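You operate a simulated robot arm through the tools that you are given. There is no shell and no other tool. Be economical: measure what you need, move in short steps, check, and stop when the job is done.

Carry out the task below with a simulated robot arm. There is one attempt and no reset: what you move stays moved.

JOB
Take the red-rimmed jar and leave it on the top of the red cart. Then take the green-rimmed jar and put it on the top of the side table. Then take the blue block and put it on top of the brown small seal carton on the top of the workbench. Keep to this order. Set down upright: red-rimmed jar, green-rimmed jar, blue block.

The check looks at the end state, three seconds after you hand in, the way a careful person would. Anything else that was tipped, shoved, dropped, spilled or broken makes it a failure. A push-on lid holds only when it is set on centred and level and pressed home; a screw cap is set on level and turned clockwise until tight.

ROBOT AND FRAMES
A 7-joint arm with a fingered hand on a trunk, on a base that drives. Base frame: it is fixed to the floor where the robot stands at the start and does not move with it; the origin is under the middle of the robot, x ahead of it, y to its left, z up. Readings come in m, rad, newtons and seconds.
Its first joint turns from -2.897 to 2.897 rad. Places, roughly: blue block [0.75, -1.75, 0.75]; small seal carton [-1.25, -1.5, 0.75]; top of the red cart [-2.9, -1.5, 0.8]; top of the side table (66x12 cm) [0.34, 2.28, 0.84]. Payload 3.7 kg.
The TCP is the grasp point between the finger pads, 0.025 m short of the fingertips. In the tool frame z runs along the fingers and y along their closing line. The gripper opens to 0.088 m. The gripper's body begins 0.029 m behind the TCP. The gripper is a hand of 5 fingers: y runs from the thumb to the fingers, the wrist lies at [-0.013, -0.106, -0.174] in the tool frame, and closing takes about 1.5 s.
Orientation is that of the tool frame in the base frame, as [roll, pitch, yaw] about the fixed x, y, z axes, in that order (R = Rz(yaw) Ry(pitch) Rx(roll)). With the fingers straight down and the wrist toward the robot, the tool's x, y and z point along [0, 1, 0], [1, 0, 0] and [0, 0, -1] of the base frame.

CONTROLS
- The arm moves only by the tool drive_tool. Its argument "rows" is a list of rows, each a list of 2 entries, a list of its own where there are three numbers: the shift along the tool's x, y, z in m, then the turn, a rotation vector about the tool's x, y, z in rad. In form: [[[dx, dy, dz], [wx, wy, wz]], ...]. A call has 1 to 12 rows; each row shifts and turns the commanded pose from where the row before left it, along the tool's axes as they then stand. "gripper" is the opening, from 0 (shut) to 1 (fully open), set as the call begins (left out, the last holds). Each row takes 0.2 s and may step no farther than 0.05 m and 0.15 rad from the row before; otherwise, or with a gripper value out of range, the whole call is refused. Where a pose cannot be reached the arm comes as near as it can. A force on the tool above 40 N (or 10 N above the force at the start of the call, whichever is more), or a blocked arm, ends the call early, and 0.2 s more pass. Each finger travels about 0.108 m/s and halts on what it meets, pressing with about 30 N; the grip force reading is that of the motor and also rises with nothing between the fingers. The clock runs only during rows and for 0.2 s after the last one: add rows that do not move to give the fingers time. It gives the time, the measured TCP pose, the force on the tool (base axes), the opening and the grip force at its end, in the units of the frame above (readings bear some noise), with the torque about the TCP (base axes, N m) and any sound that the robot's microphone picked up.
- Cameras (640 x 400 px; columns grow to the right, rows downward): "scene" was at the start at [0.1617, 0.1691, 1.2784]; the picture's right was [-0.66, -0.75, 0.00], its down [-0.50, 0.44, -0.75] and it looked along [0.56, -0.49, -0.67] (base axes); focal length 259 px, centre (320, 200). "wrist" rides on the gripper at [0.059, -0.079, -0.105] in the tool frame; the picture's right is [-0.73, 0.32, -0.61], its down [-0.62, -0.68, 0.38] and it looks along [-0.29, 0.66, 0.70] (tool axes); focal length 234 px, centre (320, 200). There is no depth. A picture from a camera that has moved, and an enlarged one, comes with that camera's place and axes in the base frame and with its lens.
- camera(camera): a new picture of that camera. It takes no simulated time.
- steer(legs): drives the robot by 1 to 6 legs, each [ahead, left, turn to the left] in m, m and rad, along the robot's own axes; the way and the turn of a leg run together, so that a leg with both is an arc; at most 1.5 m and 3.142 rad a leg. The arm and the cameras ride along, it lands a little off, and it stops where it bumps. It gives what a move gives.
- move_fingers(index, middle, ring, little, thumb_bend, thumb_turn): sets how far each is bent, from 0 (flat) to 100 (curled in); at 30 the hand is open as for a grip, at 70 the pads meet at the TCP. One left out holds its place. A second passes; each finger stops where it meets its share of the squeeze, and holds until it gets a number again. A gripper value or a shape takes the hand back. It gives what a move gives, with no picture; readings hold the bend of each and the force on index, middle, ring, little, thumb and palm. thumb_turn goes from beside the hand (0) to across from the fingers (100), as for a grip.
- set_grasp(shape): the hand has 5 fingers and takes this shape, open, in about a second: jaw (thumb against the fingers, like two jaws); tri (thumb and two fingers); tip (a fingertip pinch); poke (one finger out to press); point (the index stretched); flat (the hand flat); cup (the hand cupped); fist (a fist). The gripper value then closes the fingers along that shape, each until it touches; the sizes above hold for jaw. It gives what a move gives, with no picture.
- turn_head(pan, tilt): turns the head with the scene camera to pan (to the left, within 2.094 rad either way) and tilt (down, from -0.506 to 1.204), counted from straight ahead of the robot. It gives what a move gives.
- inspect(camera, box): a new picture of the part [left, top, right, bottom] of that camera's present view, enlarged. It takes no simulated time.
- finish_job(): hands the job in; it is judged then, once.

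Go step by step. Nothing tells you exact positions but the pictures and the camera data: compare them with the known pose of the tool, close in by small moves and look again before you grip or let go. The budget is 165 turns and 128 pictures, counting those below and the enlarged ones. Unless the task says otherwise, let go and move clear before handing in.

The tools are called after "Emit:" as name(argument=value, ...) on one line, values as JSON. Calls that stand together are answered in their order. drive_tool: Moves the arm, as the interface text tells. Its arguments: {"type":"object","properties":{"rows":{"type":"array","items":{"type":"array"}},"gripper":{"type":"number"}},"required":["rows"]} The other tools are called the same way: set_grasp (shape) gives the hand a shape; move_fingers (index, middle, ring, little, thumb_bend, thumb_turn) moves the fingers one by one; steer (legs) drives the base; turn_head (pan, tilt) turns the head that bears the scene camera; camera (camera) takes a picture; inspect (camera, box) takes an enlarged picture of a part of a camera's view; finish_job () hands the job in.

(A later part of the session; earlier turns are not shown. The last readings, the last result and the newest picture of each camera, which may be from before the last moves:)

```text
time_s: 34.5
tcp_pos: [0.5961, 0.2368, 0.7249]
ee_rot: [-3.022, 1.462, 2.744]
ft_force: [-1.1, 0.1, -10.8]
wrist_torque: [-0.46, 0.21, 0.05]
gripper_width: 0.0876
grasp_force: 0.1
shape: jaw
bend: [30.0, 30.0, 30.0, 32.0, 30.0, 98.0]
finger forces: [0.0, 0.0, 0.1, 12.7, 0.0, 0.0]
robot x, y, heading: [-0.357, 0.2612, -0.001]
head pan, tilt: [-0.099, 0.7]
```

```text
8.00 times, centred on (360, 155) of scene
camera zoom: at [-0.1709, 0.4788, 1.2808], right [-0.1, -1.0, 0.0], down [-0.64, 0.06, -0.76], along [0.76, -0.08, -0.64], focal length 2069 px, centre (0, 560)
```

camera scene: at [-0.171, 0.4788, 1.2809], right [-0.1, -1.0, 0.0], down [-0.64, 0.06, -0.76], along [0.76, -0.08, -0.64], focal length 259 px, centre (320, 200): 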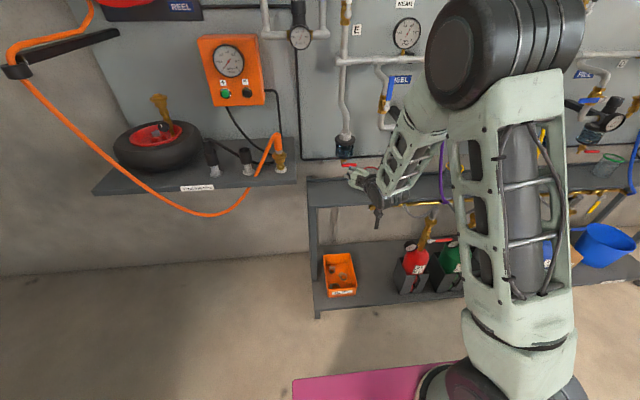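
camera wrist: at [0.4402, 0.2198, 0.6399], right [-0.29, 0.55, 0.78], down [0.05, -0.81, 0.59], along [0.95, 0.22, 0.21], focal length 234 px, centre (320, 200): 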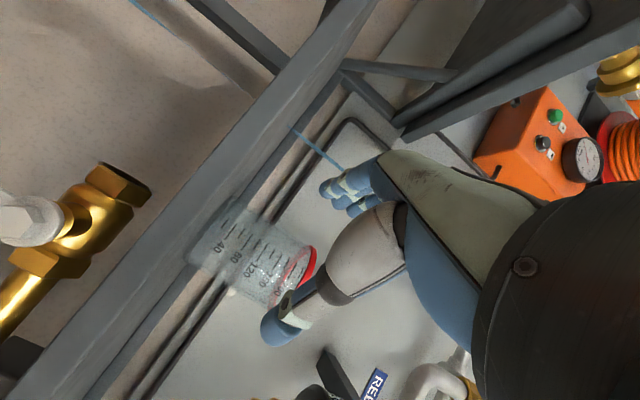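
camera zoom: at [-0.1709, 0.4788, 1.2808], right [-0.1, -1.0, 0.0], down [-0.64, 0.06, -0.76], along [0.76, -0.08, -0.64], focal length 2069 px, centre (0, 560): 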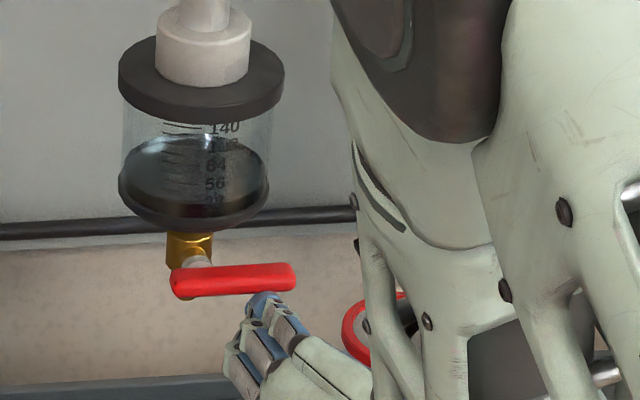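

The drain is closed against its stop. Now I'll lower away from the handle, centre on the jar line and check the view.

Emit:
drive_tool(rows=[[[0.015, 0, 0], [0, 0, 0]], [[0.015, -0.004, 0], [0, 0, 0]], [[0, -0.007, 0], [0, 0, 0]], [[0, 0, 0], [0, 0, 0]]])

Emit:
camera(camera="wrist")

Emit:
inspect(camera="scene", box=[320, 130, 400, 180])

```text
time_s: 35.5
tcp_pos: [0.587, 0.228, 0.6968]
ee_rot: [-3.034, 1.465, 2.732]
ft_force: [0.1, -0.5, 0.2]
wrist_torque: [0.01, -0.05, 0.02]
gripper_width: 0.0877
grasp_force: 0.0
shape: jaw
bend: [30.0, 30.0, 30.0, 30.0, 30.0, 98.0]
finger forces: [0.0, 0.1, 0.0, 0.1, 0.0, 0.0]
robot x, y, heading: [-0.3566, 0.2619, 0.0]
head pan, tilt: [-0.099, 0.7]
```

```text
90 pictures are left
camera wrist: at [0.4517, 0.2152, 0.6497], right [-0.29, 0.55, 0.78], down [0.05, -0.81, 0.59], along [0.95, 0.22, 0.21], focal length 234 px, centre (320, 200)
```

wrist: 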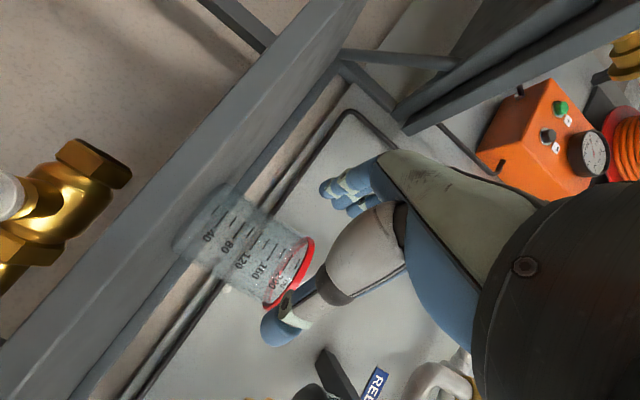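

```text
8.00 times, centred on (360, 155) of scene
camera zoom: at [-0.1712, 0.4788, 1.2809], right [-0.1, -1.0, 0.0], down [-0.64, 0.06, -0.76], along [0.76, -0.08, -0.64], focal length 2069 px, centre (0, 560)
```

zoom: 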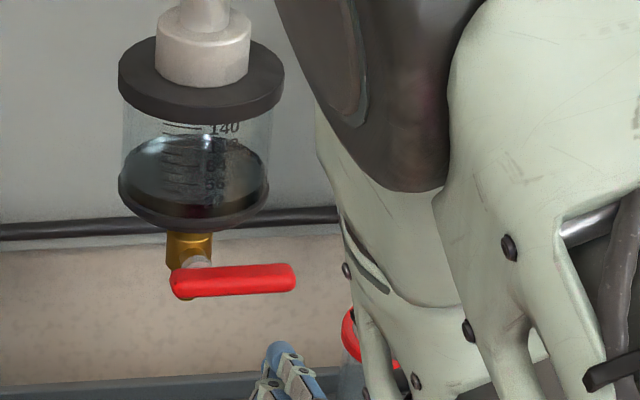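

The handle is closed with no stream. The jar is centred on the approach line, 55 mm ahead; advancing slowly.

Emit:
drive_tool(rows=[[[0, 0, 0.011], [0, 0, 0]], [[0, 0, 0.011], [0, 0, 0]], [[0, 0, 0.011], [0, 0, 0]], [[0, 0, 0.01], [0, 0, 0]], [[0, 0, 0], [0, 0, 0]]])

Emit:
camera(camera="wrist")

Emit:
inspect(camera="scene", box=[320, 130, 480, 230])

```text
time_s: 36.7
tcp_pos: [0.6234, 0.2079, 0.6918]
ee_rot: [-3.043, 1.464, 2.724]
ft_force: [-0.8, -0.1, -0.1]
wrist_torque: [-0.01, 0.04, -0.01]
gripper_width: 0.0876
grasp_force: 0.0
shape: jaw
bend: [30.0, 30.0, 30.0, 30.0, 30.0, 98.0]
finger forces: [0.0, 0.0, 0.0, 0.1, 0.0, 0.0]
robot x, y, heading: [-0.3548, 0.2643, 0.006]
head pan, tilt: [-0.099, 0.7]
```

```text
88 pictures are left
camera wrist: at [0.4894, 0.1939, 0.6453], right [-0.29, 0.55, 0.78], down [0.05, -0.81, 0.59], along [0.95, 0.22, 0.21], focal length 234 px, centre (320, 200)
```

wrist: 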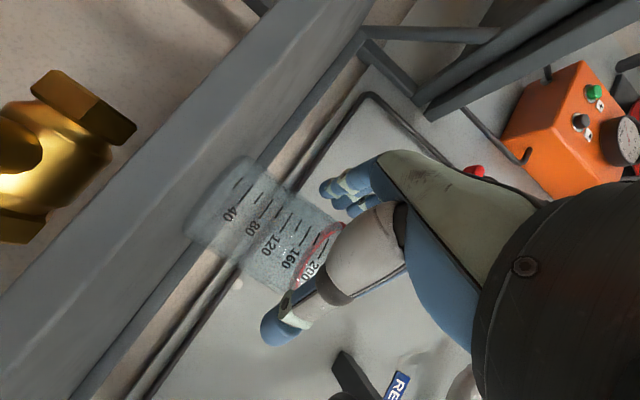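

```text
4.00 times, centred on (400, 180) of scene
camera zoom: at [-0.1712, 0.4788, 1.2809], right [-0.1, -1.0, 0.0], down [-0.64, 0.06, -0.76], along [0.76, -0.08, -0.64], focal length 1035 px, centre (0, 280)
```

zoom: 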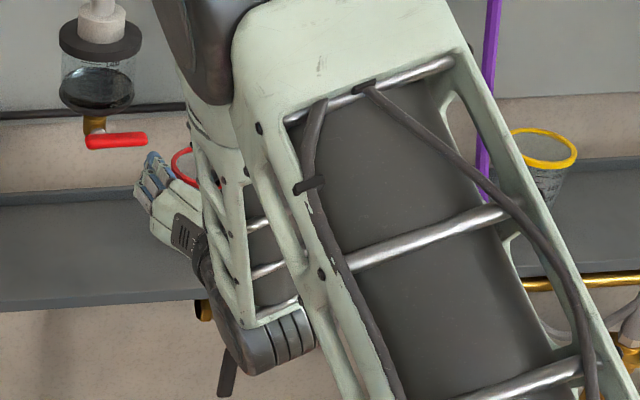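

Nearly there. The last 12 mm, then close the hand with waiting rows.

Emit:
drive_tool(rows=[[[0, 0, 0.006], [0, 0, 0]], [[0, 0, 0.005], [0, 0, 0]], [[0, 0, 0], [0, 0, 0]]])

Emit:
drive_tool(rows=[[[0, 0, 0], [0, 0, 0]], [[0, 0, 0], [0, 0, 0]], [[0, 0, 0], [0, 0, 0]], [[0, 0, 0], [0, 0, 0]], [[0, 0, 0], [0, 0, 0]], [[0, 0, 0], [0, 0, 0]], [[0, 0, 0], [0, 0, 0]], [[0, 0, 0], [0, 0, 0]]], gripper=0.55)

Emit:
camera(camera="wrist")

```text
time_s: 37.5
tcp_pos: [0.6341, 0.201, 0.6916]
ee_rot: [-3.05, 1.465, 2.716]
ft_force: [-0.8, 0.6, -1.2]
wrist_torque: [0.0, -0.01, -0.02]
gripper_width: 0.0879
grasp_force: 0.0
shape: jaw
bend: [30.0, 30.0, 30.0, 30.0, 30.0, 98.0]
finger forces: [0.1, 0.1, 0.1, 0.0, 0.1, 0.0]
robot x, y, heading: [-0.3555, 0.2626, 0.001]
head pan, tilt: [-0.099, 0.7]
```

```text
time_s: 39.3
tcp_pos: [0.6331, 0.2008, 0.6906]
ee_rot: [-3.057, 1.462, 2.71]
ft_force: [-0.7, -0.4, 0.4]
wrist_torque: [-0.06, 0.03, 0.04]
gripper_width: 0.0544
grasp_force: 29.9
shape: jaw
bend: [28.0, 39.0, 36.0, 41.0, 64.0, 100.0]
finger forces: [14.1, 7.8, 3.1, 0.1, 24.3, 0.2]
robot x, y, heading: [-0.3554, 0.262, -0.0]
head pan, tilt: [-0.099, 0.7]
```

```text
86 pictures are left
camera wrist: at [0.4984, 0.1888, 0.6441], right [-0.29, 0.55, 0.78], down [0.05, -0.81, 0.59], along [0.95, 0.22, 0.21], focal length 234 px, centre (320, 200)
```

wrist: 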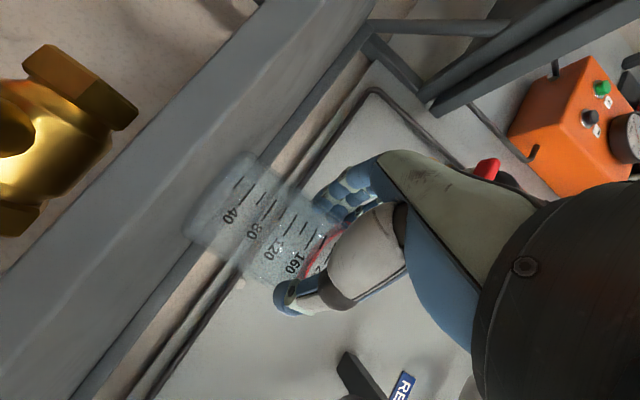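

The grip is holding (≈25 N both sides). Lift 15 mm and slide straight back out, gently in case there's liquid in the jar.

Emit:
drive_tool(rows=[[[-0.005, 0, 0], [0, 0, 0]], [[-0.007, 0, 0], [0, 0, 0]], [[-0.003, 0, 0], [0, 0, 0]], [[0, 0, 0], [0, 0, 0]]])

Emit:
camera(camera="wrist")

```text
time_s: 40.3
tcp_pos: [0.6341, 0.201, 0.7055]
ee_rot: [-3.059, 1.464, 2.706]
ft_force: [-0.2, -1.1, -0.5]
wrist_torque: [-0.01, 0.04, 0.0]
gripper_width: 0.0548
grasp_force: 29.8
shape: jaw
bend: [28.0, 39.0, 37.0, 41.0, 64.0, 99.0]
finger forces: [14.5, 7.7, 3.1, 0.0, 24.3, 0.0]
robot x, y, heading: [-0.3517, 0.2635, -0.002]
head pan, tilt: [-0.099, 0.7]
```

```text
85 pictures are left
camera wrist: at [0.5, 0.1878, 0.6589], right [-0.29, 0.55, 0.78], down [0.05, -0.81, 0.59], along [0.95, 0.22, 0.21], focal length 234 px, centre (320, 200)
```

wrist: 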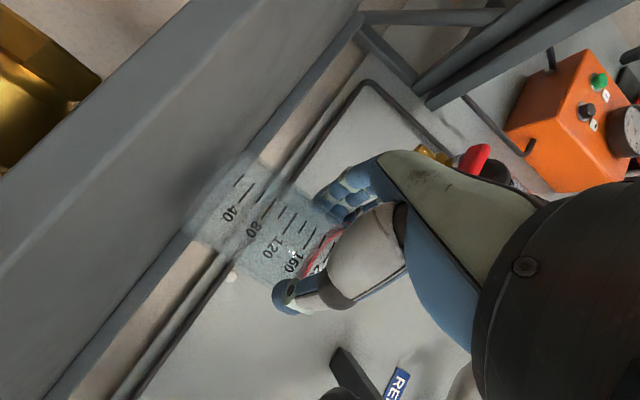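

The jar rose with the hand. Pulling back out slowly.

Emit:
drive_tool(rows=[[[0, 0, -0.01], [0, 0, 0]], [[0, 0, -0.02], [0, 0, 0]], [[0, 0, -0.02], [0, 0, 0]], [[0, 0, -0.02], [0, 0, 0]], [[0, 0, -0.02], [0, 0, 0]], [[0, 0, -0.02], [0, 0, 0]], [[0, 0, -0.02], [0, 0, 0]], [[0, 0, -0.01], [0, 0, 0]], [[0, 0, 0], [0, 0, 0]]])

Emit:
camera(camera="wrist")

Emit:
camera(camera="scene")

```text
time_s: 42.3
tcp_pos: [0.5145, 0.2698, 0.7194]
ee_rot: [-3.046, 1.464, 2.722]
ft_force: [0.7, 0.5, -0.6]
wrist_torque: [0.04, 0.02, 0.0]
gripper_width: 0.0546
grasp_force: 29.8
shape: jaw
bend: [28.0, 39.0, 37.0, 41.0, 64.0, 99.0]
finger forces: [14.5, 7.7, 3.1, 0.0, 24.3, 0.1]
robot x, y, heading: [-0.3542, 0.2623, -0.003]
head pan, tilt: [-0.099, 0.7]
```

```text
84 pictures are left
camera wrist: at [0.3793, 0.2569, 0.6738], right [-0.29, 0.55, 0.78], down [0.05, -0.81, 0.59], along [0.95, 0.22, 0.21], focal length 234 px, centre (320, 200)
```

wrist: 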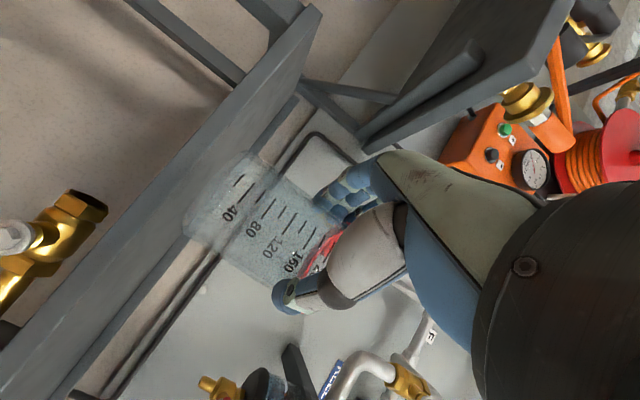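

```text
83 pictures are left
camera scene: at [-0.1712, 0.4788, 1.2809], right [-0.1, -1.0, 0.0], down [-0.64, 0.06, -0.76], along [0.76, -0.08, -0.64], focal length 259 px, centre (320, 200)
```

scene: 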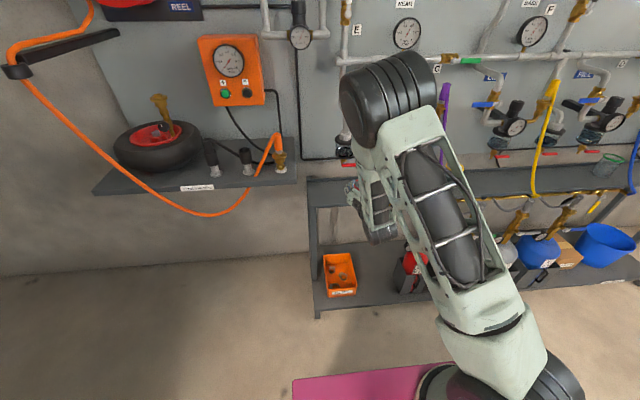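

The jar is out clear of the fixtures. I'll back the base off, raise the jar and scout the route to the red cart.

Emit:
steer(legs=[[-0.35, 0, 0]])

Emit:
drive_tool(rows=[[[-0.02, 0, 0], [0, 0, 0]], [[-0.025, 0, 0], [0, 0, 0]], [[-0.025, 0, 0], [0, 0, 0]], [[-0.025, 0, 0], [0, 0, 0]], [[-0.025, 0, 0], [0, 0, 0]], [[-0.025, 0, 0], [0, 0, 0]], [[-0.025, 0, 0], [0, 0, 0]], [[-0.02, 0, 0], [0, 0, 0]], [[0, 0, 0], [0, 0, 0]]])

Emit:
turn_head(pan=1.9, tilt=0.4)

Emit:
camera(camera="scene")

Emit:
turn_head(pan=-2.09, tilt=0.35)

Emit:
camera(camera="scene")

```text
time_s: 44.0
tcp_pos: [0.3438, 0.271, 0.7192]
ee_rot: [-3.014, 1.46, 2.751]
ft_force: [-0.1, 0.4, -0.6]
wrist_torque: [0.03, 0.03, 0.01]
gripper_width: 0.0539
grasp_force: 30.2
shape: jaw
bend: [28.0, 39.0, 37.0, 41.0, 64.0, 99.0]
finger forces: [14.4, 7.6, 3.2, 0.0, 24.4, 0.0]
robot x, y, heading: [-0.525, 0.265, 0.001]
head pan, tilt: [-0.099, 0.7]
stopped in leg 1: the robot was blocked; the commanded pose is now the measured one
```

```text
time_s: 46.0
tcp_pos: [0.3622, 0.2637, 0.9076]
ee_rot: [-3.041, 1.461, 2.725]
ft_force: [0.5, 1.1, -0.9]
wrist_torque: [0.0, -0.02, -0.01]
gripper_width: 0.0542
grasp_force: 30.2
shape: jaw
bend: [28.0, 39.0, 37.0, 41.0, 64.0, 99.0]
finger forces: [14.6, 7.6, 3.3, 0.1, 24.2, 0.0]
robot x, y, heading: [-0.5258, 0.2627, -0.001]
head pan, tilt: [-0.099, 0.7]
```

```text
time_s: 47.9
tcp_pos: [0.3622, 0.263, 0.9077]
ee_rot: [-3.031, 1.463, 2.734]
ft_force: [0.1, -1.0, -0.7]
wrist_torque: [0.03, 0.06, 0.01]
gripper_width: 0.0544
grasp_force: 30.0
shape: jaw
bend: [28.0, 39.0, 37.0, 41.0, 64.0, 99.0]
finger forces: [14.5, 7.7, 3.2, 0.0, 24.3, 0.1]
robot x, y, heading: [-0.5252, 0.2634, 0.002]
head pan, tilt: [1.901, 0.4]
```

```text
82 pictures are left
camera scene: at [-0.4568, 0.575, 1.3077], right [0.95, 0.33, 0.0], down [0.13, -0.37, -0.92], along [-0.3, 0.87, -0.39], focal length 259 px, centre (320, 200)
```

scene: 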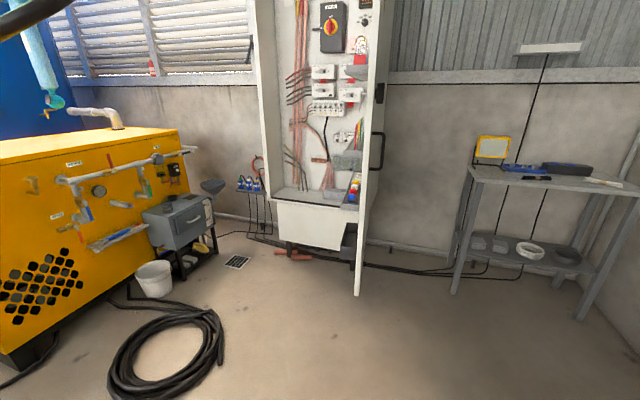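

```text
time_s: 51.2
tcp_pos: [0.3617, 0.2634, 0.9078]
ee_rot: [-3.035, 1.461, 2.73]
ft_force: [0.2, -0.1, -1.7]
wrist_torque: [0.03, 0.03, -0.02]
gripper_width: 0.0544
grasp_force: 30.0
shape: jaw
bend: [28.0, 39.0, 37.0, 41.0, 64.0, 99.0]
finger forces: [14.5, 7.6, 3.2, 0.1, 24.2, 0.0]
robot x, y, heading: [-0.5247, 0.2625, 0.003]
head pan, tilt: [-2.089, 0.351]
```

```text
81 pictures are left
camera scene: at [-0.4725, 0.4064, 1.3123], right [-0.87, 0.49, 0.0], down [0.17, 0.3, -0.94], along [-0.46, -0.82, -0.34], focal length 259 px, centre (320, 200)
```

scene: 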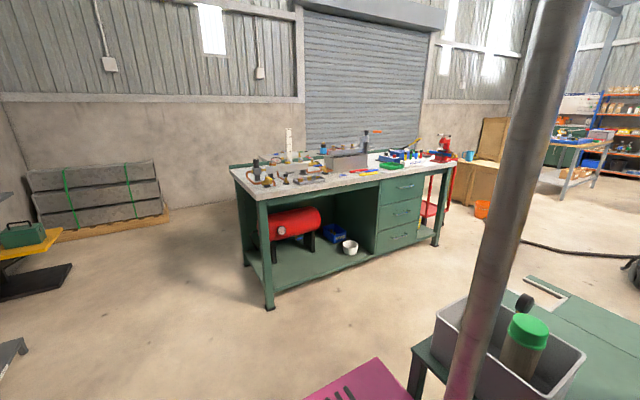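

The robot's rear touched a green table behind it, so I'll route through the corridor between that table and the workbench, reversing along it. First strafe right, then look.

Emit:
steer(legs=[[0.03, 0, 0], [0, -0.72, 0]])

Emit:
turn_head(pan=2.09, tilt=0.5)

Emit:
camera(camera="scene")

Emit:
turn_head(pan=-2.09, tilt=0.5)

Emit:
camera(camera="scene")

Emit:
camera(camera="wrist")

```text
time_s: 55.5
tcp_pos: [0.3952, -0.4513, 0.9081]
ee_rot: [-3.022, 1.461, 2.746]
ft_force: [-0.6, 0.6, -1.1]
wrist_torque: [0.01, 0.01, 0.02]
gripper_width: 0.0543
grasp_force: 29.6
shape: jaw
bend: [28.0, 39.0, 37.0, 41.0, 64.0, 99.0]
finger forces: [14.6, 7.5, 3.2, 0.0, 24.3, 0.1]
robot x, y, heading: [-0.4934, -0.4598, -0.0]
head pan, tilt: [-2.089, 0.351]
```

```text
time_s: 58.9
tcp_pos: [0.3945, -0.452, 0.9065]
ee_rot: [-3.048, 1.462, 2.721]
ft_force: [0.1, 0.0, -0.5]
wrist_torque: [0.03, 0.04, 0.0]
gripper_width: 0.0544
grasp_force: 30.1
shape: jaw
bend: [28.0, 39.0, 37.0, 41.0, 64.0, 99.0]
finger forces: [14.6, 7.7, 3.2, 0.0, 24.3, 0.1]
robot x, y, heading: [-0.4927, -0.4519, 0.005]
head pan, tilt: [2.089, 0.499]
```

```text
80 pictures are left
camera scene: at [-0.4401, -0.1498, 1.2986], right [0.87, 0.5, 0.0], down [0.24, -0.41, -0.88], along [-0.44, 0.76, -0.48], focal length 259 px, centre (320, 200)
```

scene: 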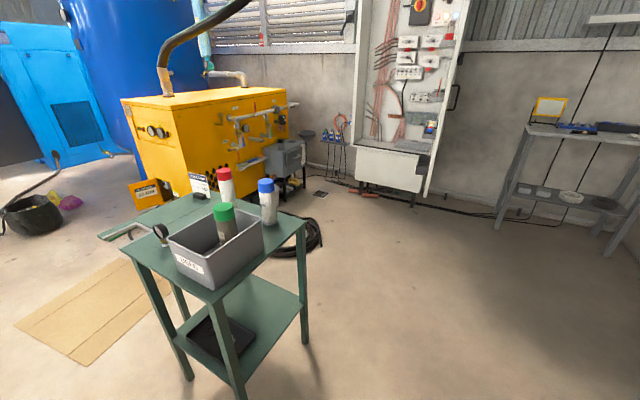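

```text
time_s: 62.3
tcp_pos: [0.3948, -0.4527, 0.9074]
ee_rot: [-3.026, 1.463, 2.741]
ft_force: [-0.2, 0.2, -1.3]
wrist_torque: [0.01, 0.08, 0.02]
gripper_width: 0.0542
grasp_force: 30.0
shape: jaw
bend: [28.0, 39.0, 37.0, 41.0, 64.0, 99.0]
finger forces: [14.6, 7.6, 3.2, 0.0, 24.3, 0.1]
robot x, y, heading: [-0.4949, -0.4503, 0.008]
head pan, tilt: [-2.089, 0.499]
```

```text
79 pictures are left
camera scene: at [-0.4395, -0.3079, 1.2986], right [-0.87, 0.49, 0.0], down [0.24, 0.42, -0.88], along [-0.43, -0.76, -0.48], focal length 259 px, centre (320, 200)
```

scene: 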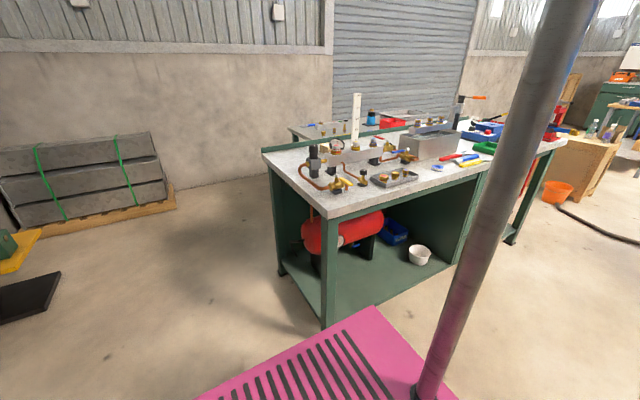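

```text
78 pictures are left
camera wrist: at [0.2598, -0.4653, 0.8613], right [-0.29, 0.55, 0.78], down [0.06, -0.81, 0.59], along [0.95, 0.22, 0.21], focal length 234 px, centre (320, 200)
```

wrist: 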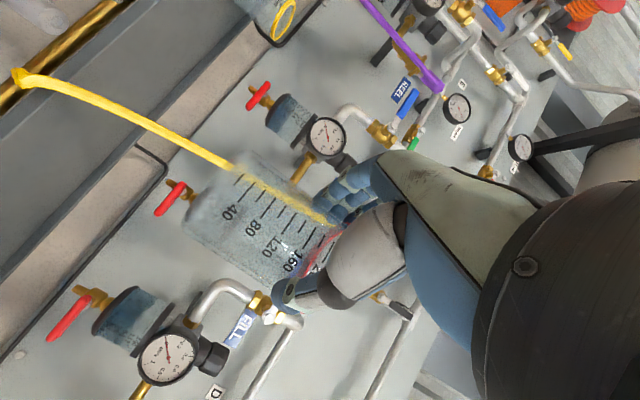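

The green trolley and bench leave a usable corridor. I'll reverse along it in steps toward the cart, with the jar trailing.

Emit:
steer(legs=[[0, -0.1, 0], [-1.2, 0, 0]])

Emit:
camera(camera="scene")

Emit:
turn_head(pan=2.09, tilt=0.5)

Emit:
camera(camera="scene")

```text
time_s: 69.2
tcp_pos: [-0.8201, -0.5542, 0.9078]
ee_rot: [-3.021, 1.462, 2.751]
ft_force: [-0.3, -0.6, 0.1]
wrist_torque: [0.0, 0.04, -0.01]
gripper_width: 0.0546
grasp_force: 30.3
shape: jaw
bend: [28.0, 39.0, 37.0, 41.0, 64.0, 99.0]
finger forces: [14.5, 7.5, 3.3, 0.0, 24.4, 0.1]
robot x, y, heading: [-1.7078, -0.5577, 0.013]
head pan, tilt: [-2.089, 0.499]
```

```text
77 pictures are left
camera scene: at [-1.6541, -0.4152, 1.2986], right [-0.87, 0.49, 0.0], down [0.23, 0.42, -0.88], along [-0.43, -0.77, -0.48], focal length 259 px, centre (320, 200)
```

scene: 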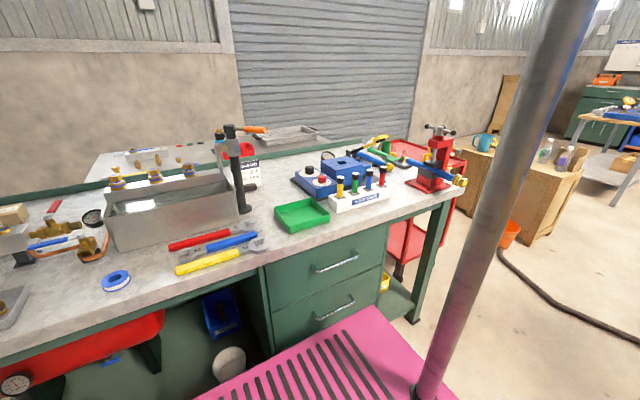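

```text
time_s: 72.6
tcp_pos: [-0.8196, -0.556, 0.907]
ee_rot: [-3.031, 1.462, 2.742]
ft_force: [-0.3, 0.7, 0.4]
wrist_torque: [-0.01, 0.04, -0.01]
gripper_width: 0.0543
grasp_force: 29.8
shape: jaw
bend: [28.0, 39.0, 37.0, 41.0, 64.0, 99.0]
finger forces: [14.4, 7.5, 3.3, 0.1, 24.3, 0.1]
robot x, y, heading: [-1.7079, -0.5619, 0.013]
head pan, tilt: [2.089, 0.499]
```

```text
76 pictures are left
camera scene: at [-1.6555, -0.2571, 1.2986], right [0.86, 0.5, 0.0], down [0.24, -0.41, -0.88], along [-0.44, 0.76, -0.48], focal length 259 px, centre (320, 200)
```

scene: 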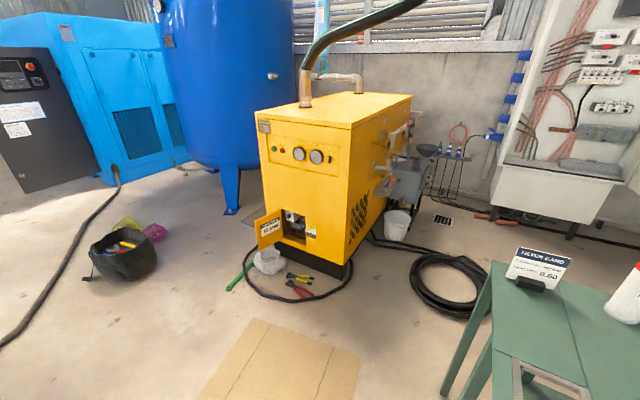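

Continue reversing to x≈−2.72, then turn left three-quarters round (over open floor) to face the cart.

Emit:
steer(legs=[[-1.0, 0, 0], [0, 0.12, 0]])

Emit:
turn_head(pan=-1.7, tilt=0.6)

Emit:
camera(camera="scene")

```text
time_s: 78.6
tcp_pos: [-1.8169, -0.4429, 0.9075]
ee_rot: [-3.023, 1.463, 2.748]
ft_force: [0.5, 1.3, -0.4]
wrist_torque: [0.02, 0.02, 0.01]
gripper_width: 0.054
grasp_force: 30.4
shape: jaw
bend: [28.0, 39.0, 37.0, 41.0, 64.0, 99.0]
finger forces: [14.4, 7.6, 3.3, 0.1, 24.3, 0.0]
robot x, y, heading: [-2.7049, -0.4505, 0.004]
head pan, tilt: [2.089, 0.499]
```

```text
time_s: 81.7
tcp_pos: [-1.8175, -0.4422, 0.9077]
ee_rot: [-3.021, 1.461, 2.753]
ft_force: [-0.5, 0.5, -0.7]
wrist_torque: [0.03, 0.02, 0.01]
gripper_width: 0.0543
grasp_force: 30.0
shape: jaw
bend: [28.0, 39.0, 37.0, 41.0, 64.0, 99.0]
finger forces: [14.3, 7.7, 3.3, 0.0, 24.3, 0.0]
robot x, y, heading: [-2.7045, -0.4491, 0.006]
head pan, tilt: [-1.7, 0.6]
```

```text
75 pictures are left
camera scene: at [-2.6185, -0.312, 1.2895], right [-0.99, 0.12, 0.0], down [0.07, 0.56, -0.83], along [-0.1, -0.82, -0.56], focal length 259 px, centre (320, 200)
```

scene: 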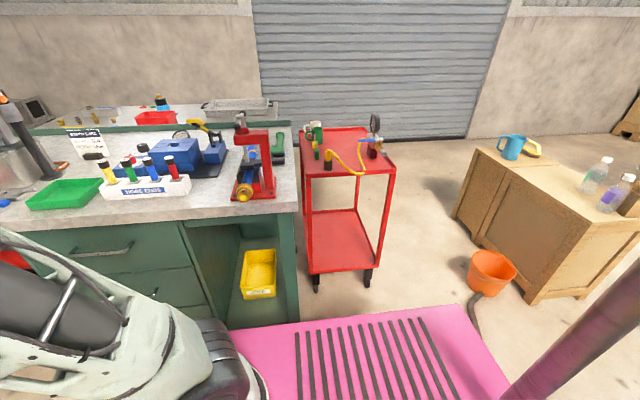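

I can see the red cart top, with a hose-and-gauge set lying on it. I'll enlarge to find a free place.

Emit:
inspect(camera="scene", box=[280, 100, 420, 188])

```text
4.55 times, centred on (350, 144) of scene
camera zoom: at [-2.6185, -0.312, 1.2895], right [-0.99, 0.12, 0.0], down [0.07, 0.56, -0.83], along [-0.1, -0.82, -0.56], focal length 1176 px, centre (184, 454)
```

zoom: 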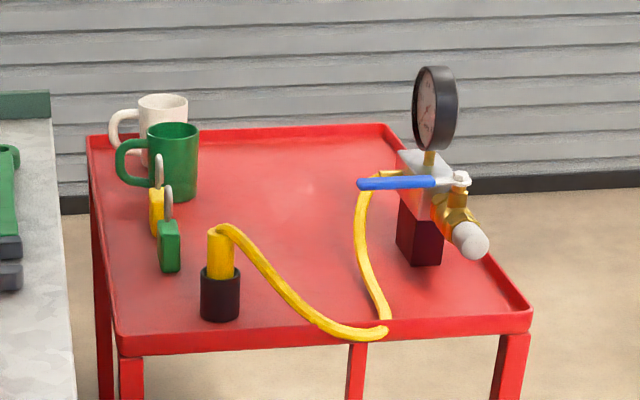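

The cart's free spot is the middle, behind a hose, so a horizontal hand can't get in there; I need a top-down grip. I'll set the jar temporarily on the free front strip of the workbench and regrasp it from above. First turn the base toward that strip.

Emit:
steer(legs=[[-0.04, 0.13, 0], [0, 0, -1.05]])

Emit:
turn_head(pan=0.0, tilt=0.75)

Emit:
camera(camera="scene")

Emit:
camera(camera="wrist")

```text
time_s: 85.1
tcp_pos: [-2.1443, -0.9715, 0.9151]
ee_rot: [3.102, 1.474, 1.769]
ft_force: [-1.9, 10.5, 7.4]
wrist_torque: [0.67, -0.02, -0.15]
gripper_width: 0.0452
grasp_force: 29.7
shape: jaw
bend: [26.0, 46.0, 43.0, 42.0, 71.0, 99.0]
finger forces: [20.6, 3.6, 0.0, 0.0, 22.1, 9.5]
robot x, y, heading: [-2.7464, -0.3189, -0.842]
head pan, tilt: [-1.7, 0.6]
stopped in leg 2: the force on the tool passed its limit at 91 N (the readings are from after the stop); the commanded pose is now the measured one
```

```text
time_s: 86.9
tcp_pos: [-2.1442, -0.9726, 0.9146]
ee_rot: [3.141, 1.473, 1.807]
ft_force: [3.2, 17.9, 13.3]
wrist_torque: [0.93, -0.16, -0.1]
gripper_width: 0.0454
grasp_force: 30.2
shape: jaw
bend: [26.0, 45.0, 43.0, 42.0, 72.0, 99.0]
finger forces: [24.3, 4.7, 0.0, 0.1, 20.8, 13.9]
robot x, y, heading: [-2.7478, -0.3156, -0.841]
head pan, tilt: [0.0, 0.75]
```

```text
73 pictures are left
camera scene: at [-2.4576, -0.3053, 1.2767], right [-0.75, -0.67, 0.0], down [-0.45, 0.51, -0.73], along [0.49, -0.55, -0.68], focal length 259 px, centre (320, 200)
```

scene: 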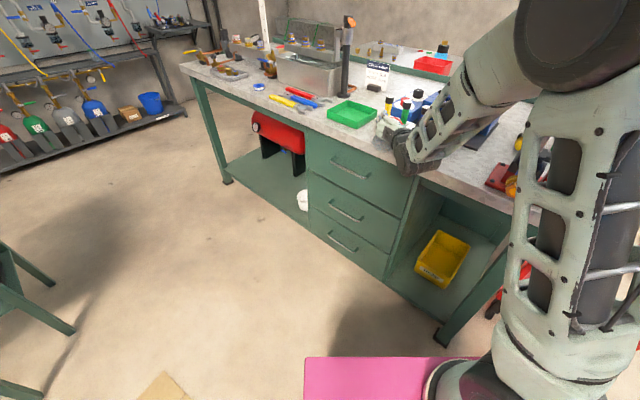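

```text
72 pictures are left
camera wrist: at [-2.247, -0.8824, 0.866], right [0.19, 0.59, 0.78], down [-0.56, -0.59, 0.58], along [0.81, -0.55, 0.22], focal length 234 px, centre (320, 200)
```

wrist: 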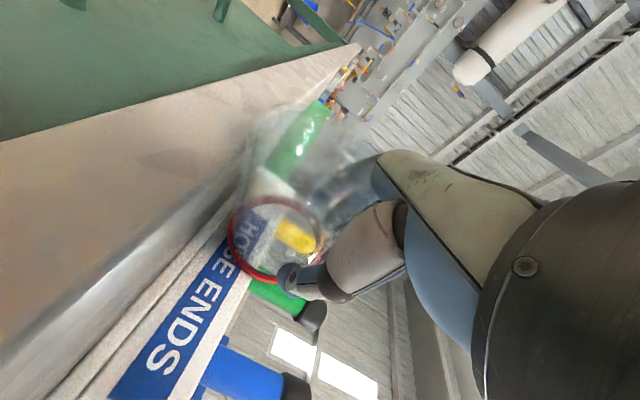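

The jar's base caught the bench edge — the bench is higher than I assumed (~0.86) — and the jar tilted in the grip. I'll back away the way I came and inspect.

Emit:
steer(legs=[[0, 0, 0.25]])

Emit:
camera(camera="wrist")

Emit:
camera(camera="scene")

```text
time_s: 88.1
tcp_pos: [-2.002, -0.8033, 0.9135]
ee_rot: [3.108, 1.475, 2.026]
ft_force: [-0.3, 0.4, -0.7]
wrist_torque: [0.03, 0.02, 0.03]
gripper_width: 0.0446
grasp_force: 29.9
shape: jaw
bend: [26.0, 45.0, 43.0, 42.0, 72.0, 100.0]
finger forces: [17.0, 5.1, 0.1, 0.0, 20.4, 0.3]
robot x, y, heading: [-2.748, -0.3218, -0.592]
head pan, tilt: [0.0, 0.75]
```

```text
71 pictures are left
camera wrist: at [-2.1225, -0.7418, 0.8653], right [0.03, 0.62, 0.78], down [-0.4, -0.71, 0.58], along [0.92, -0.33, 0.22], focal length 234 px, centre (320, 200)
```

wrist: 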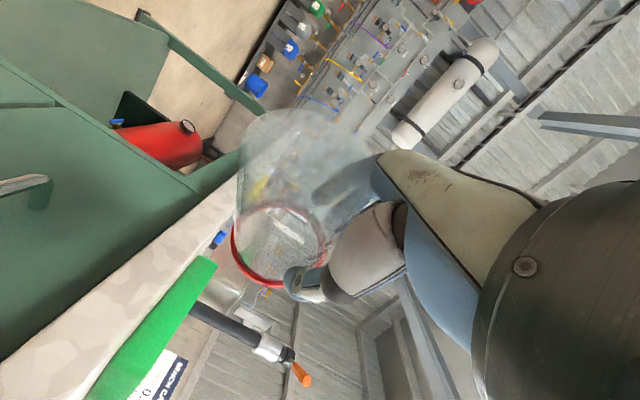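

```text
70 pictures are left
camera scene: at [-2.4698, -0.2346, 1.2766], right [-0.56, -0.83, 0.0], down [-0.57, 0.38, -0.73], along [0.61, -0.41, -0.68], focal length 259 px, centre (320, 200)
```

scene: 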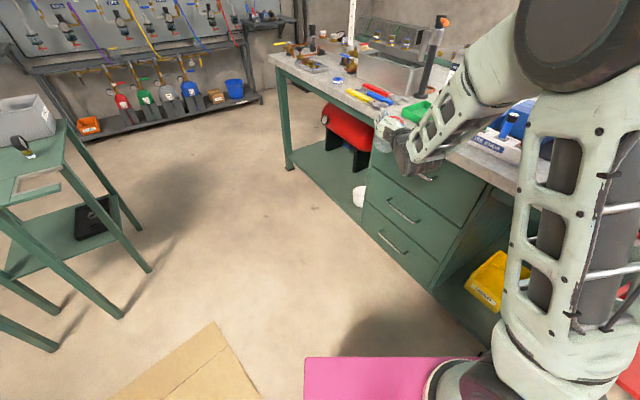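

Emit:
inspect(camera="wrist", box=[200, 80, 440, 320])

Emit:
inspect(camera="scene", box=[350, 70, 510, 190])

```text
1.67 times, centred on (320, 200) of wrist
camera zoom: at [-2.1225, -0.7418, 0.8653], right [0.03, 0.62, 0.78], down [-0.4, -0.71, 0.58], along [0.92, -0.33, 0.22], focal length 390 px, centre (320, 200)
```

zoom: 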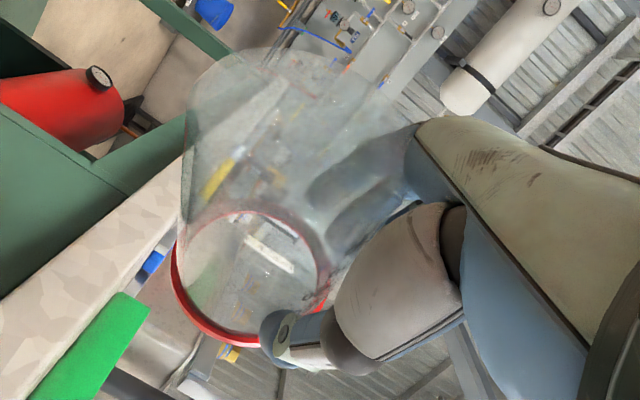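

```text
3.33 times, centred on (430, 130) of scene
camera zoom: at [-2.4698, -0.2346, 1.2766], right [-0.56, -0.83, 0.0], down [-0.57, 0.38, -0.73], along [0.61, -0.41, -0.68], focal length 862 px, centre (-47, 433)
```

zoom: 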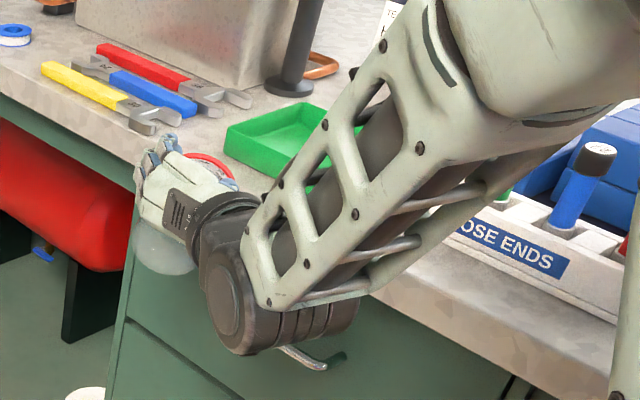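

The jar is empty but swung about 70° in the grip. The bench top is at about z≈0.865. I'll raise the hand well above the bench and look at the free patch by the bench's west end, where I can let the jar hang level and regrasp.

Emit:
drive_tool(rows=[[[-0.03, 0, 0], [0, 0, 0]], [[-0.03, 0, 0], [0, 0, 0]], [[-0.03, 0, 0], [0, 0, 0]], [[-0.03, 0, 0], [0, 0, 0]], [[-0.03, 0, 0], [0, 0, 0]], [[0, 0, 0], [0, 0, 0]]])

Emit:
steer(legs=[[-0.12, 0.08, 0], [0, 0, -0.4]])

Emit:
turn_head(pan=-0.3, tilt=0.75)

Emit:
camera(camera="scene")

```text
time_s: 89.5
tcp_pos: [-1.9948, -0.8162, 1.0619]
ee_rot: [3.122, 1.473, 2.039]
ft_force: [-0.4, 0.0, -0.7]
wrist_torque: [0.0, 0.04, -0.02]
gripper_width: 0.0447
grasp_force: 30.0
shape: jaw
bend: [26.0, 45.0, 43.0, 42.0, 72.0, 100.0]
finger forces: [17.0, 4.7, 0.0, 0.1, 20.1, 0.2]
robot x, y, heading: [-2.7466, -0.3186, -0.592]
head pan, tilt: [0.0, 0.75]
```

```text
time_s: 92.1
tcp_pos: [-2.3076, -0.9387, 1.0633]
ee_rot: [3.127, 1.473, 1.643]
ft_force: [0.5, -0.2, -0.3]
wrist_torque: [0.0, 0.02, 0.03]
gripper_width: 0.0447
grasp_force: 29.9
shape: jaw
bend: [26.0, 45.0, 43.0, 42.0, 72.0, 100.0]
finger forces: [16.8, 4.5, 0.0, 0.0, 19.8, 0.1]
robot x, y, heading: [-2.8054, -0.1848, -0.994]
head pan, tilt: [0.0, 0.75]
```

```text
time_s: 92.9
tcp_pos: [-2.3074, -0.9367, 1.0626]
ee_rot: [3.113, 1.474, 1.627]
ft_force: [-0.3, -0.4, -1.4]
wrist_torque: [-0.04, 0.01, -0.02]
gripper_width: 0.0447
grasp_force: 30.1
shape: jaw
bend: [26.0, 45.0, 43.0, 42.0, 72.0, 100.0]
finger forces: [16.7, 4.5, 0.0, 0.0, 19.8, 0.0]
robot x, y, heading: [-2.8035, -0.1843, -0.995]
head pan, tilt: [-0.3, 0.75]
```

```text
67 pictures are left
camera scene: at [-2.5379, -0.2281, 1.2766], right [-0.96, -0.27, 0.0], down [-0.19, 0.66, -0.73], along [0.2, -0.7, -0.68], focal length 259 px, centre (320, 200)
```

scene: 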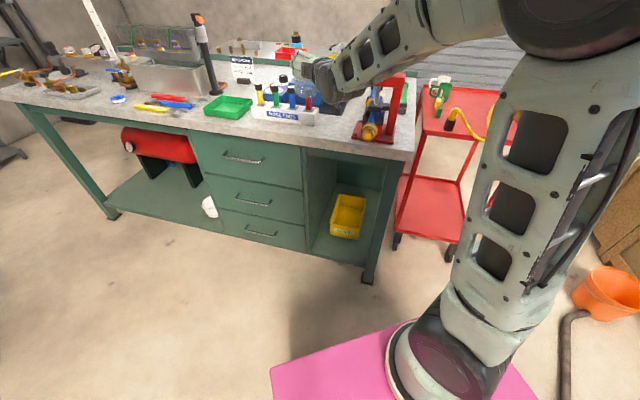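

Emit:
inspect(camera="scene", box=[180, 60, 430, 220])

```text
2.50 times, centred on (305, 140) of scene
camera zoom: at [-2.5379, -0.2281, 1.2766], right [-0.96, -0.27, 0.0], down [-0.19, 0.66, -0.73], along [0.2, -0.7, -0.68], focal length 647 px, centre (358, 350)
```

zoom: 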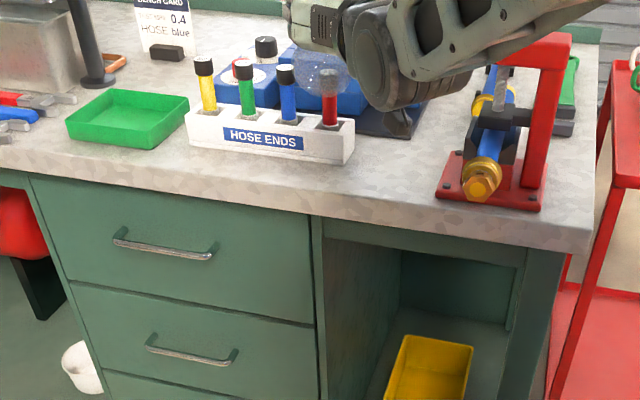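

The front strip is free and about 11 cm deep; my spot is around (−2.37, −0.965) between the hose-end block and the vise. Moving above it and lowering partway.

Emit:
drive_tool(rows=[[[0, -0.032, 0.01], [0, 0, 0]], [[0, -0.032, 0.01], [0, 0, 0]], [[0.035, 0, 0.003], [0, 0, 0]], [[0.035, 0, 0.003], [0, 0, 0]], [[0.03, 0, 0], [0, 0, 0]], [[0, 0, 0], [0, 0, 0]]])

Emit:
camera(camera="wrist")

Emit:
inspect(camera="scene", box=[230, 60, 430, 185])

```text
time_s: 94.3
tcp_pos: [-2.3695, -0.9603, 0.9595]
ee_rot: [3.105, 1.472, 1.618]
ft_force: [0.0, -0.3, -0.8]
wrist_torque: [0.01, 0.02, 0.02]
gripper_width: 0.0447
grasp_force: 29.8
shape: jaw
bend: [26.0, 45.0, 43.0, 42.0, 72.0, 100.0]
finger forces: [16.8, 4.3, 0.1, 0.0, 19.4, 0.0]
robot x, y, heading: [-2.8049, -0.1876, -0.994]
head pan, tilt: [-0.3, 0.75]
```

```text
65 pictures are left
camera wrist: at [-2.4572, -0.8558, 0.9114], right [0.28, 0.56, 0.78], down [-0.64, -0.5, 0.58], along [0.72, -0.66, 0.22], focal length 234 px, centre (320, 200)
```

wrist: 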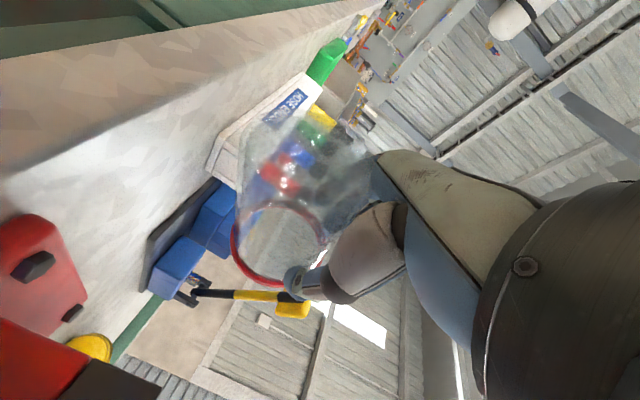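

```text
3.20 times, centred on (330, 122) of scene
camera zoom: at [-2.538, -0.2281, 1.2766], right [-0.96, -0.27, 0.0], down [-0.19, 0.66, -0.73], along [0.2, -0.7, -0.68], focal length 828 px, centre (288, 448)
```

zoom: 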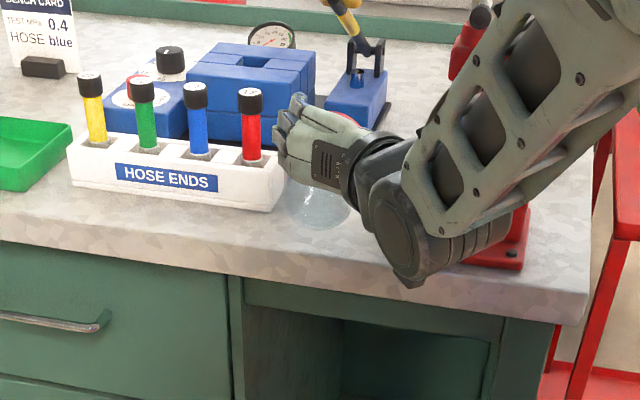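

The fingers are close to the block's end; I'll shift 15 mm away from it and lower to just above the hanging height.

Emit:
drive_tool(rows=[[[0, -0.015, -0.01], [0, 0, 0]], [[0.015, 0, 0], [0, 0, 0]], [[0.01, 0, 0], [0, 0, 0]], [[0, 0, 0], [0, 0, 0]]])

Emit:
inspect(camera="scene", box=[280, 80, 400, 155])

```text
time_s: 95.3
tcp_pos: [-2.3844, -0.9492, 0.9367]
ee_rot: [3.13, 1.473, 1.642]
ft_force: [-0.5, -0.7, -0.7]
wrist_torque: [0.04, 0.04, 0.01]
gripper_width: 0.0445
grasp_force: 30.2
shape: jaw
bend: [26.0, 45.0, 43.0, 42.0, 72.0, 100.0]
finger forces: [16.7, 4.2, 0.0, 0.0, 19.4, 0.1]
robot x, y, heading: [-2.8039, -0.186, -0.991]
head pan, tilt: [-0.3, 0.75]
```

```text
5.33 times, centred on (340, 118) of scene
camera zoom: at [-2.538, -0.2281, 1.2766], right [-0.96, -0.27, 0.0], down [-0.19, 0.66, -0.73], along [0.2, -0.7, -0.68], focal length 1380 px, centre (213, 640)
```

zoom: 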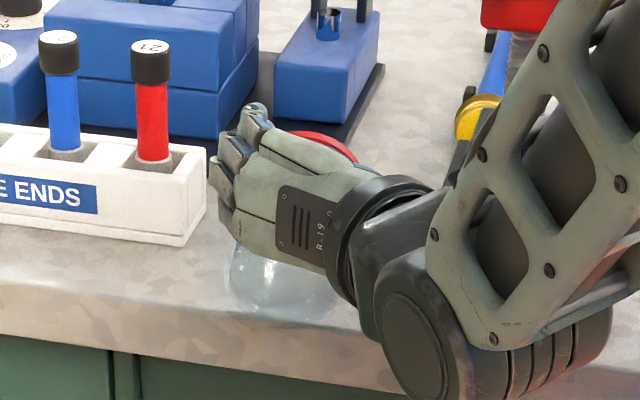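

The jar is tilted about its middle with its base nearly at bench level, so I can't swing it straight in this grip. I'll lay it down gently inside the patch (bounded by the block and the vise plate) and regrip it at the rim end so it can hang upright.

Emit:
drive_tool(rows=[[[-0.008, 0, 0.01], [0, 0, 0]], [[0, 0, 0.015], [0, 0, 0]], [[0, 0, 0.015], [0, 0, 0]], [[0.004, 0, 0], [0, 0, 0]], [[0.004, 0, 0], [0, 0, 0]], [[0, 0, 0], [0, 0, 0]]])

Emit:
inspect(camera="scene", box=[280, 80, 400, 155])

```text
time_s: 96.7
tcp_pos: [-2.3826, -0.9882, 0.9347]
ee_rot: [3.123, 1.475, 1.639]
ft_force: [0.6, 0.1, -0.2]
wrist_torque: [0.06, -0.01, 0.02]
gripper_width: 0.0447
grasp_force: 29.7
shape: jaw
bend: [26.0, 45.0, 43.0, 42.0, 72.0, 100.0]
finger forces: [16.6, 4.1, 0.0, 0.0, 19.4, 0.0]
robot x, y, heading: [-2.8016, -0.1854, -0.992]
head pan, tilt: [-0.3, 0.75]
```

```text
5.33 times, centred on (340, 118) of scene
camera zoom: at [-2.5381, -0.2274, 1.2767], right [-0.96, -0.27, 0.0], down [-0.19, 0.66, -0.73], along [0.2, -0.7, -0.68], focal length 1380 px, centre (213, 640)
```

zoom: 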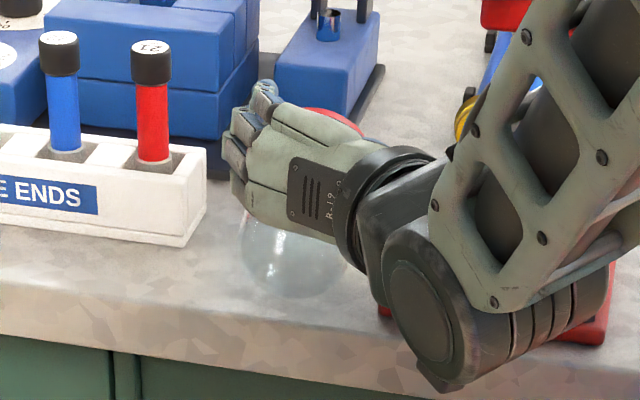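

The jar's lower edge is at bench level. Lowering a few millimetres more, then easing the fingers open.

Emit:
drive_tool(rows=[[[0.003, 0, 0], [0, 0, 0]], [[0.003, 0, 0], [0, 0, 0]], [[0, 0, 0], [0, 0, 0]]])

Emit:
drive_tool(rows=[[[0, 0, 0], [0, 0, 0]], [[0, 0, 0], [0, 0, 0]], [[0, 0, 0], [0, 0, 0]], [[0, 0, 0], [0, 0, 0]]], gripper=0.8)

Emit:
camera(camera="wrist")

Emit:
inspect(camera="scene", box=[280, 80, 400, 155])

```text
time_s: 97.5
tcp_pos: [-2.3799, -0.9858, 0.9287]
ee_rot: [3.109, 1.475, 1.627]
ft_force: [0.8, 0.7, -0.6]
wrist_torque: [0.0, 0.02, -0.02]
gripper_width: 0.0447
grasp_force: 29.5
shape: jaw
bend: [26.0, 45.0, 43.0, 42.0, 72.0, 100.0]
finger forces: [16.6, 4.1, 0.1, 0.0, 19.3, 0.0]
robot x, y, heading: [-2.8021, -0.1853, -0.992]
head pan, tilt: [-0.3, 0.75]
```

```text
time_s: 98.5
tcp_pos: [-2.3819, -0.9852, 0.9279]
ee_rot: [3.117, 1.472, 1.631]
ft_force: [-0.1, 0.8, 0.0]
wrist_torque: [0.02, 0.05, -0.01]
gripper_width: 0.0705
grasp_force: 0.0
shape: jaw
bend: [27.0, 34.0, 32.0, 33.0, 49.0, 99.0]
finger forces: [0.0, 0.0, 0.1, 0.0, 0.1, 0.1]
robot x, y, heading: [-2.804, -0.1863, -0.998]
head pan, tilt: [-0.3, 0.75]
```

```text
61 pictures are left
camera wrist: at [-2.4687, -0.8813, 0.879], right [0.27, 0.56, 0.78], down [-0.64, -0.5, 0.58], along [0.72, -0.66, 0.22], focal length 234 px, centre (320, 200)
```

wrist: 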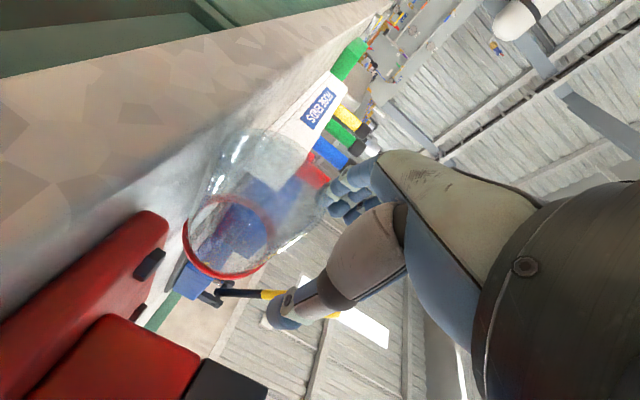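

```text
5.33 times, centred on (340, 118) of scene
camera zoom: at [-2.5379, -0.2255, 1.2767], right [-0.96, -0.27, 0.0], down [-0.19, 0.65, -0.73], along [0.2, -0.7, -0.68], focal length 1380 px, centre (213, 640)
```

zoom: 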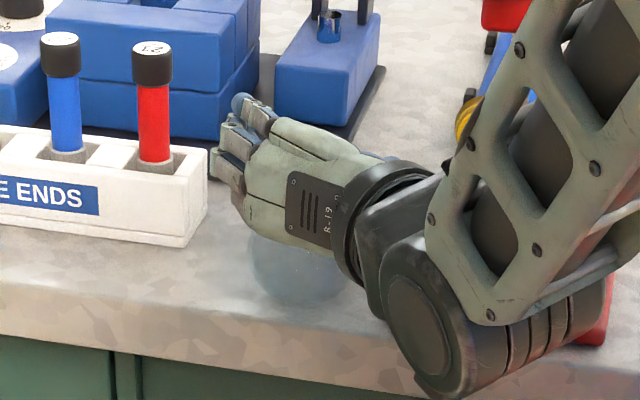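

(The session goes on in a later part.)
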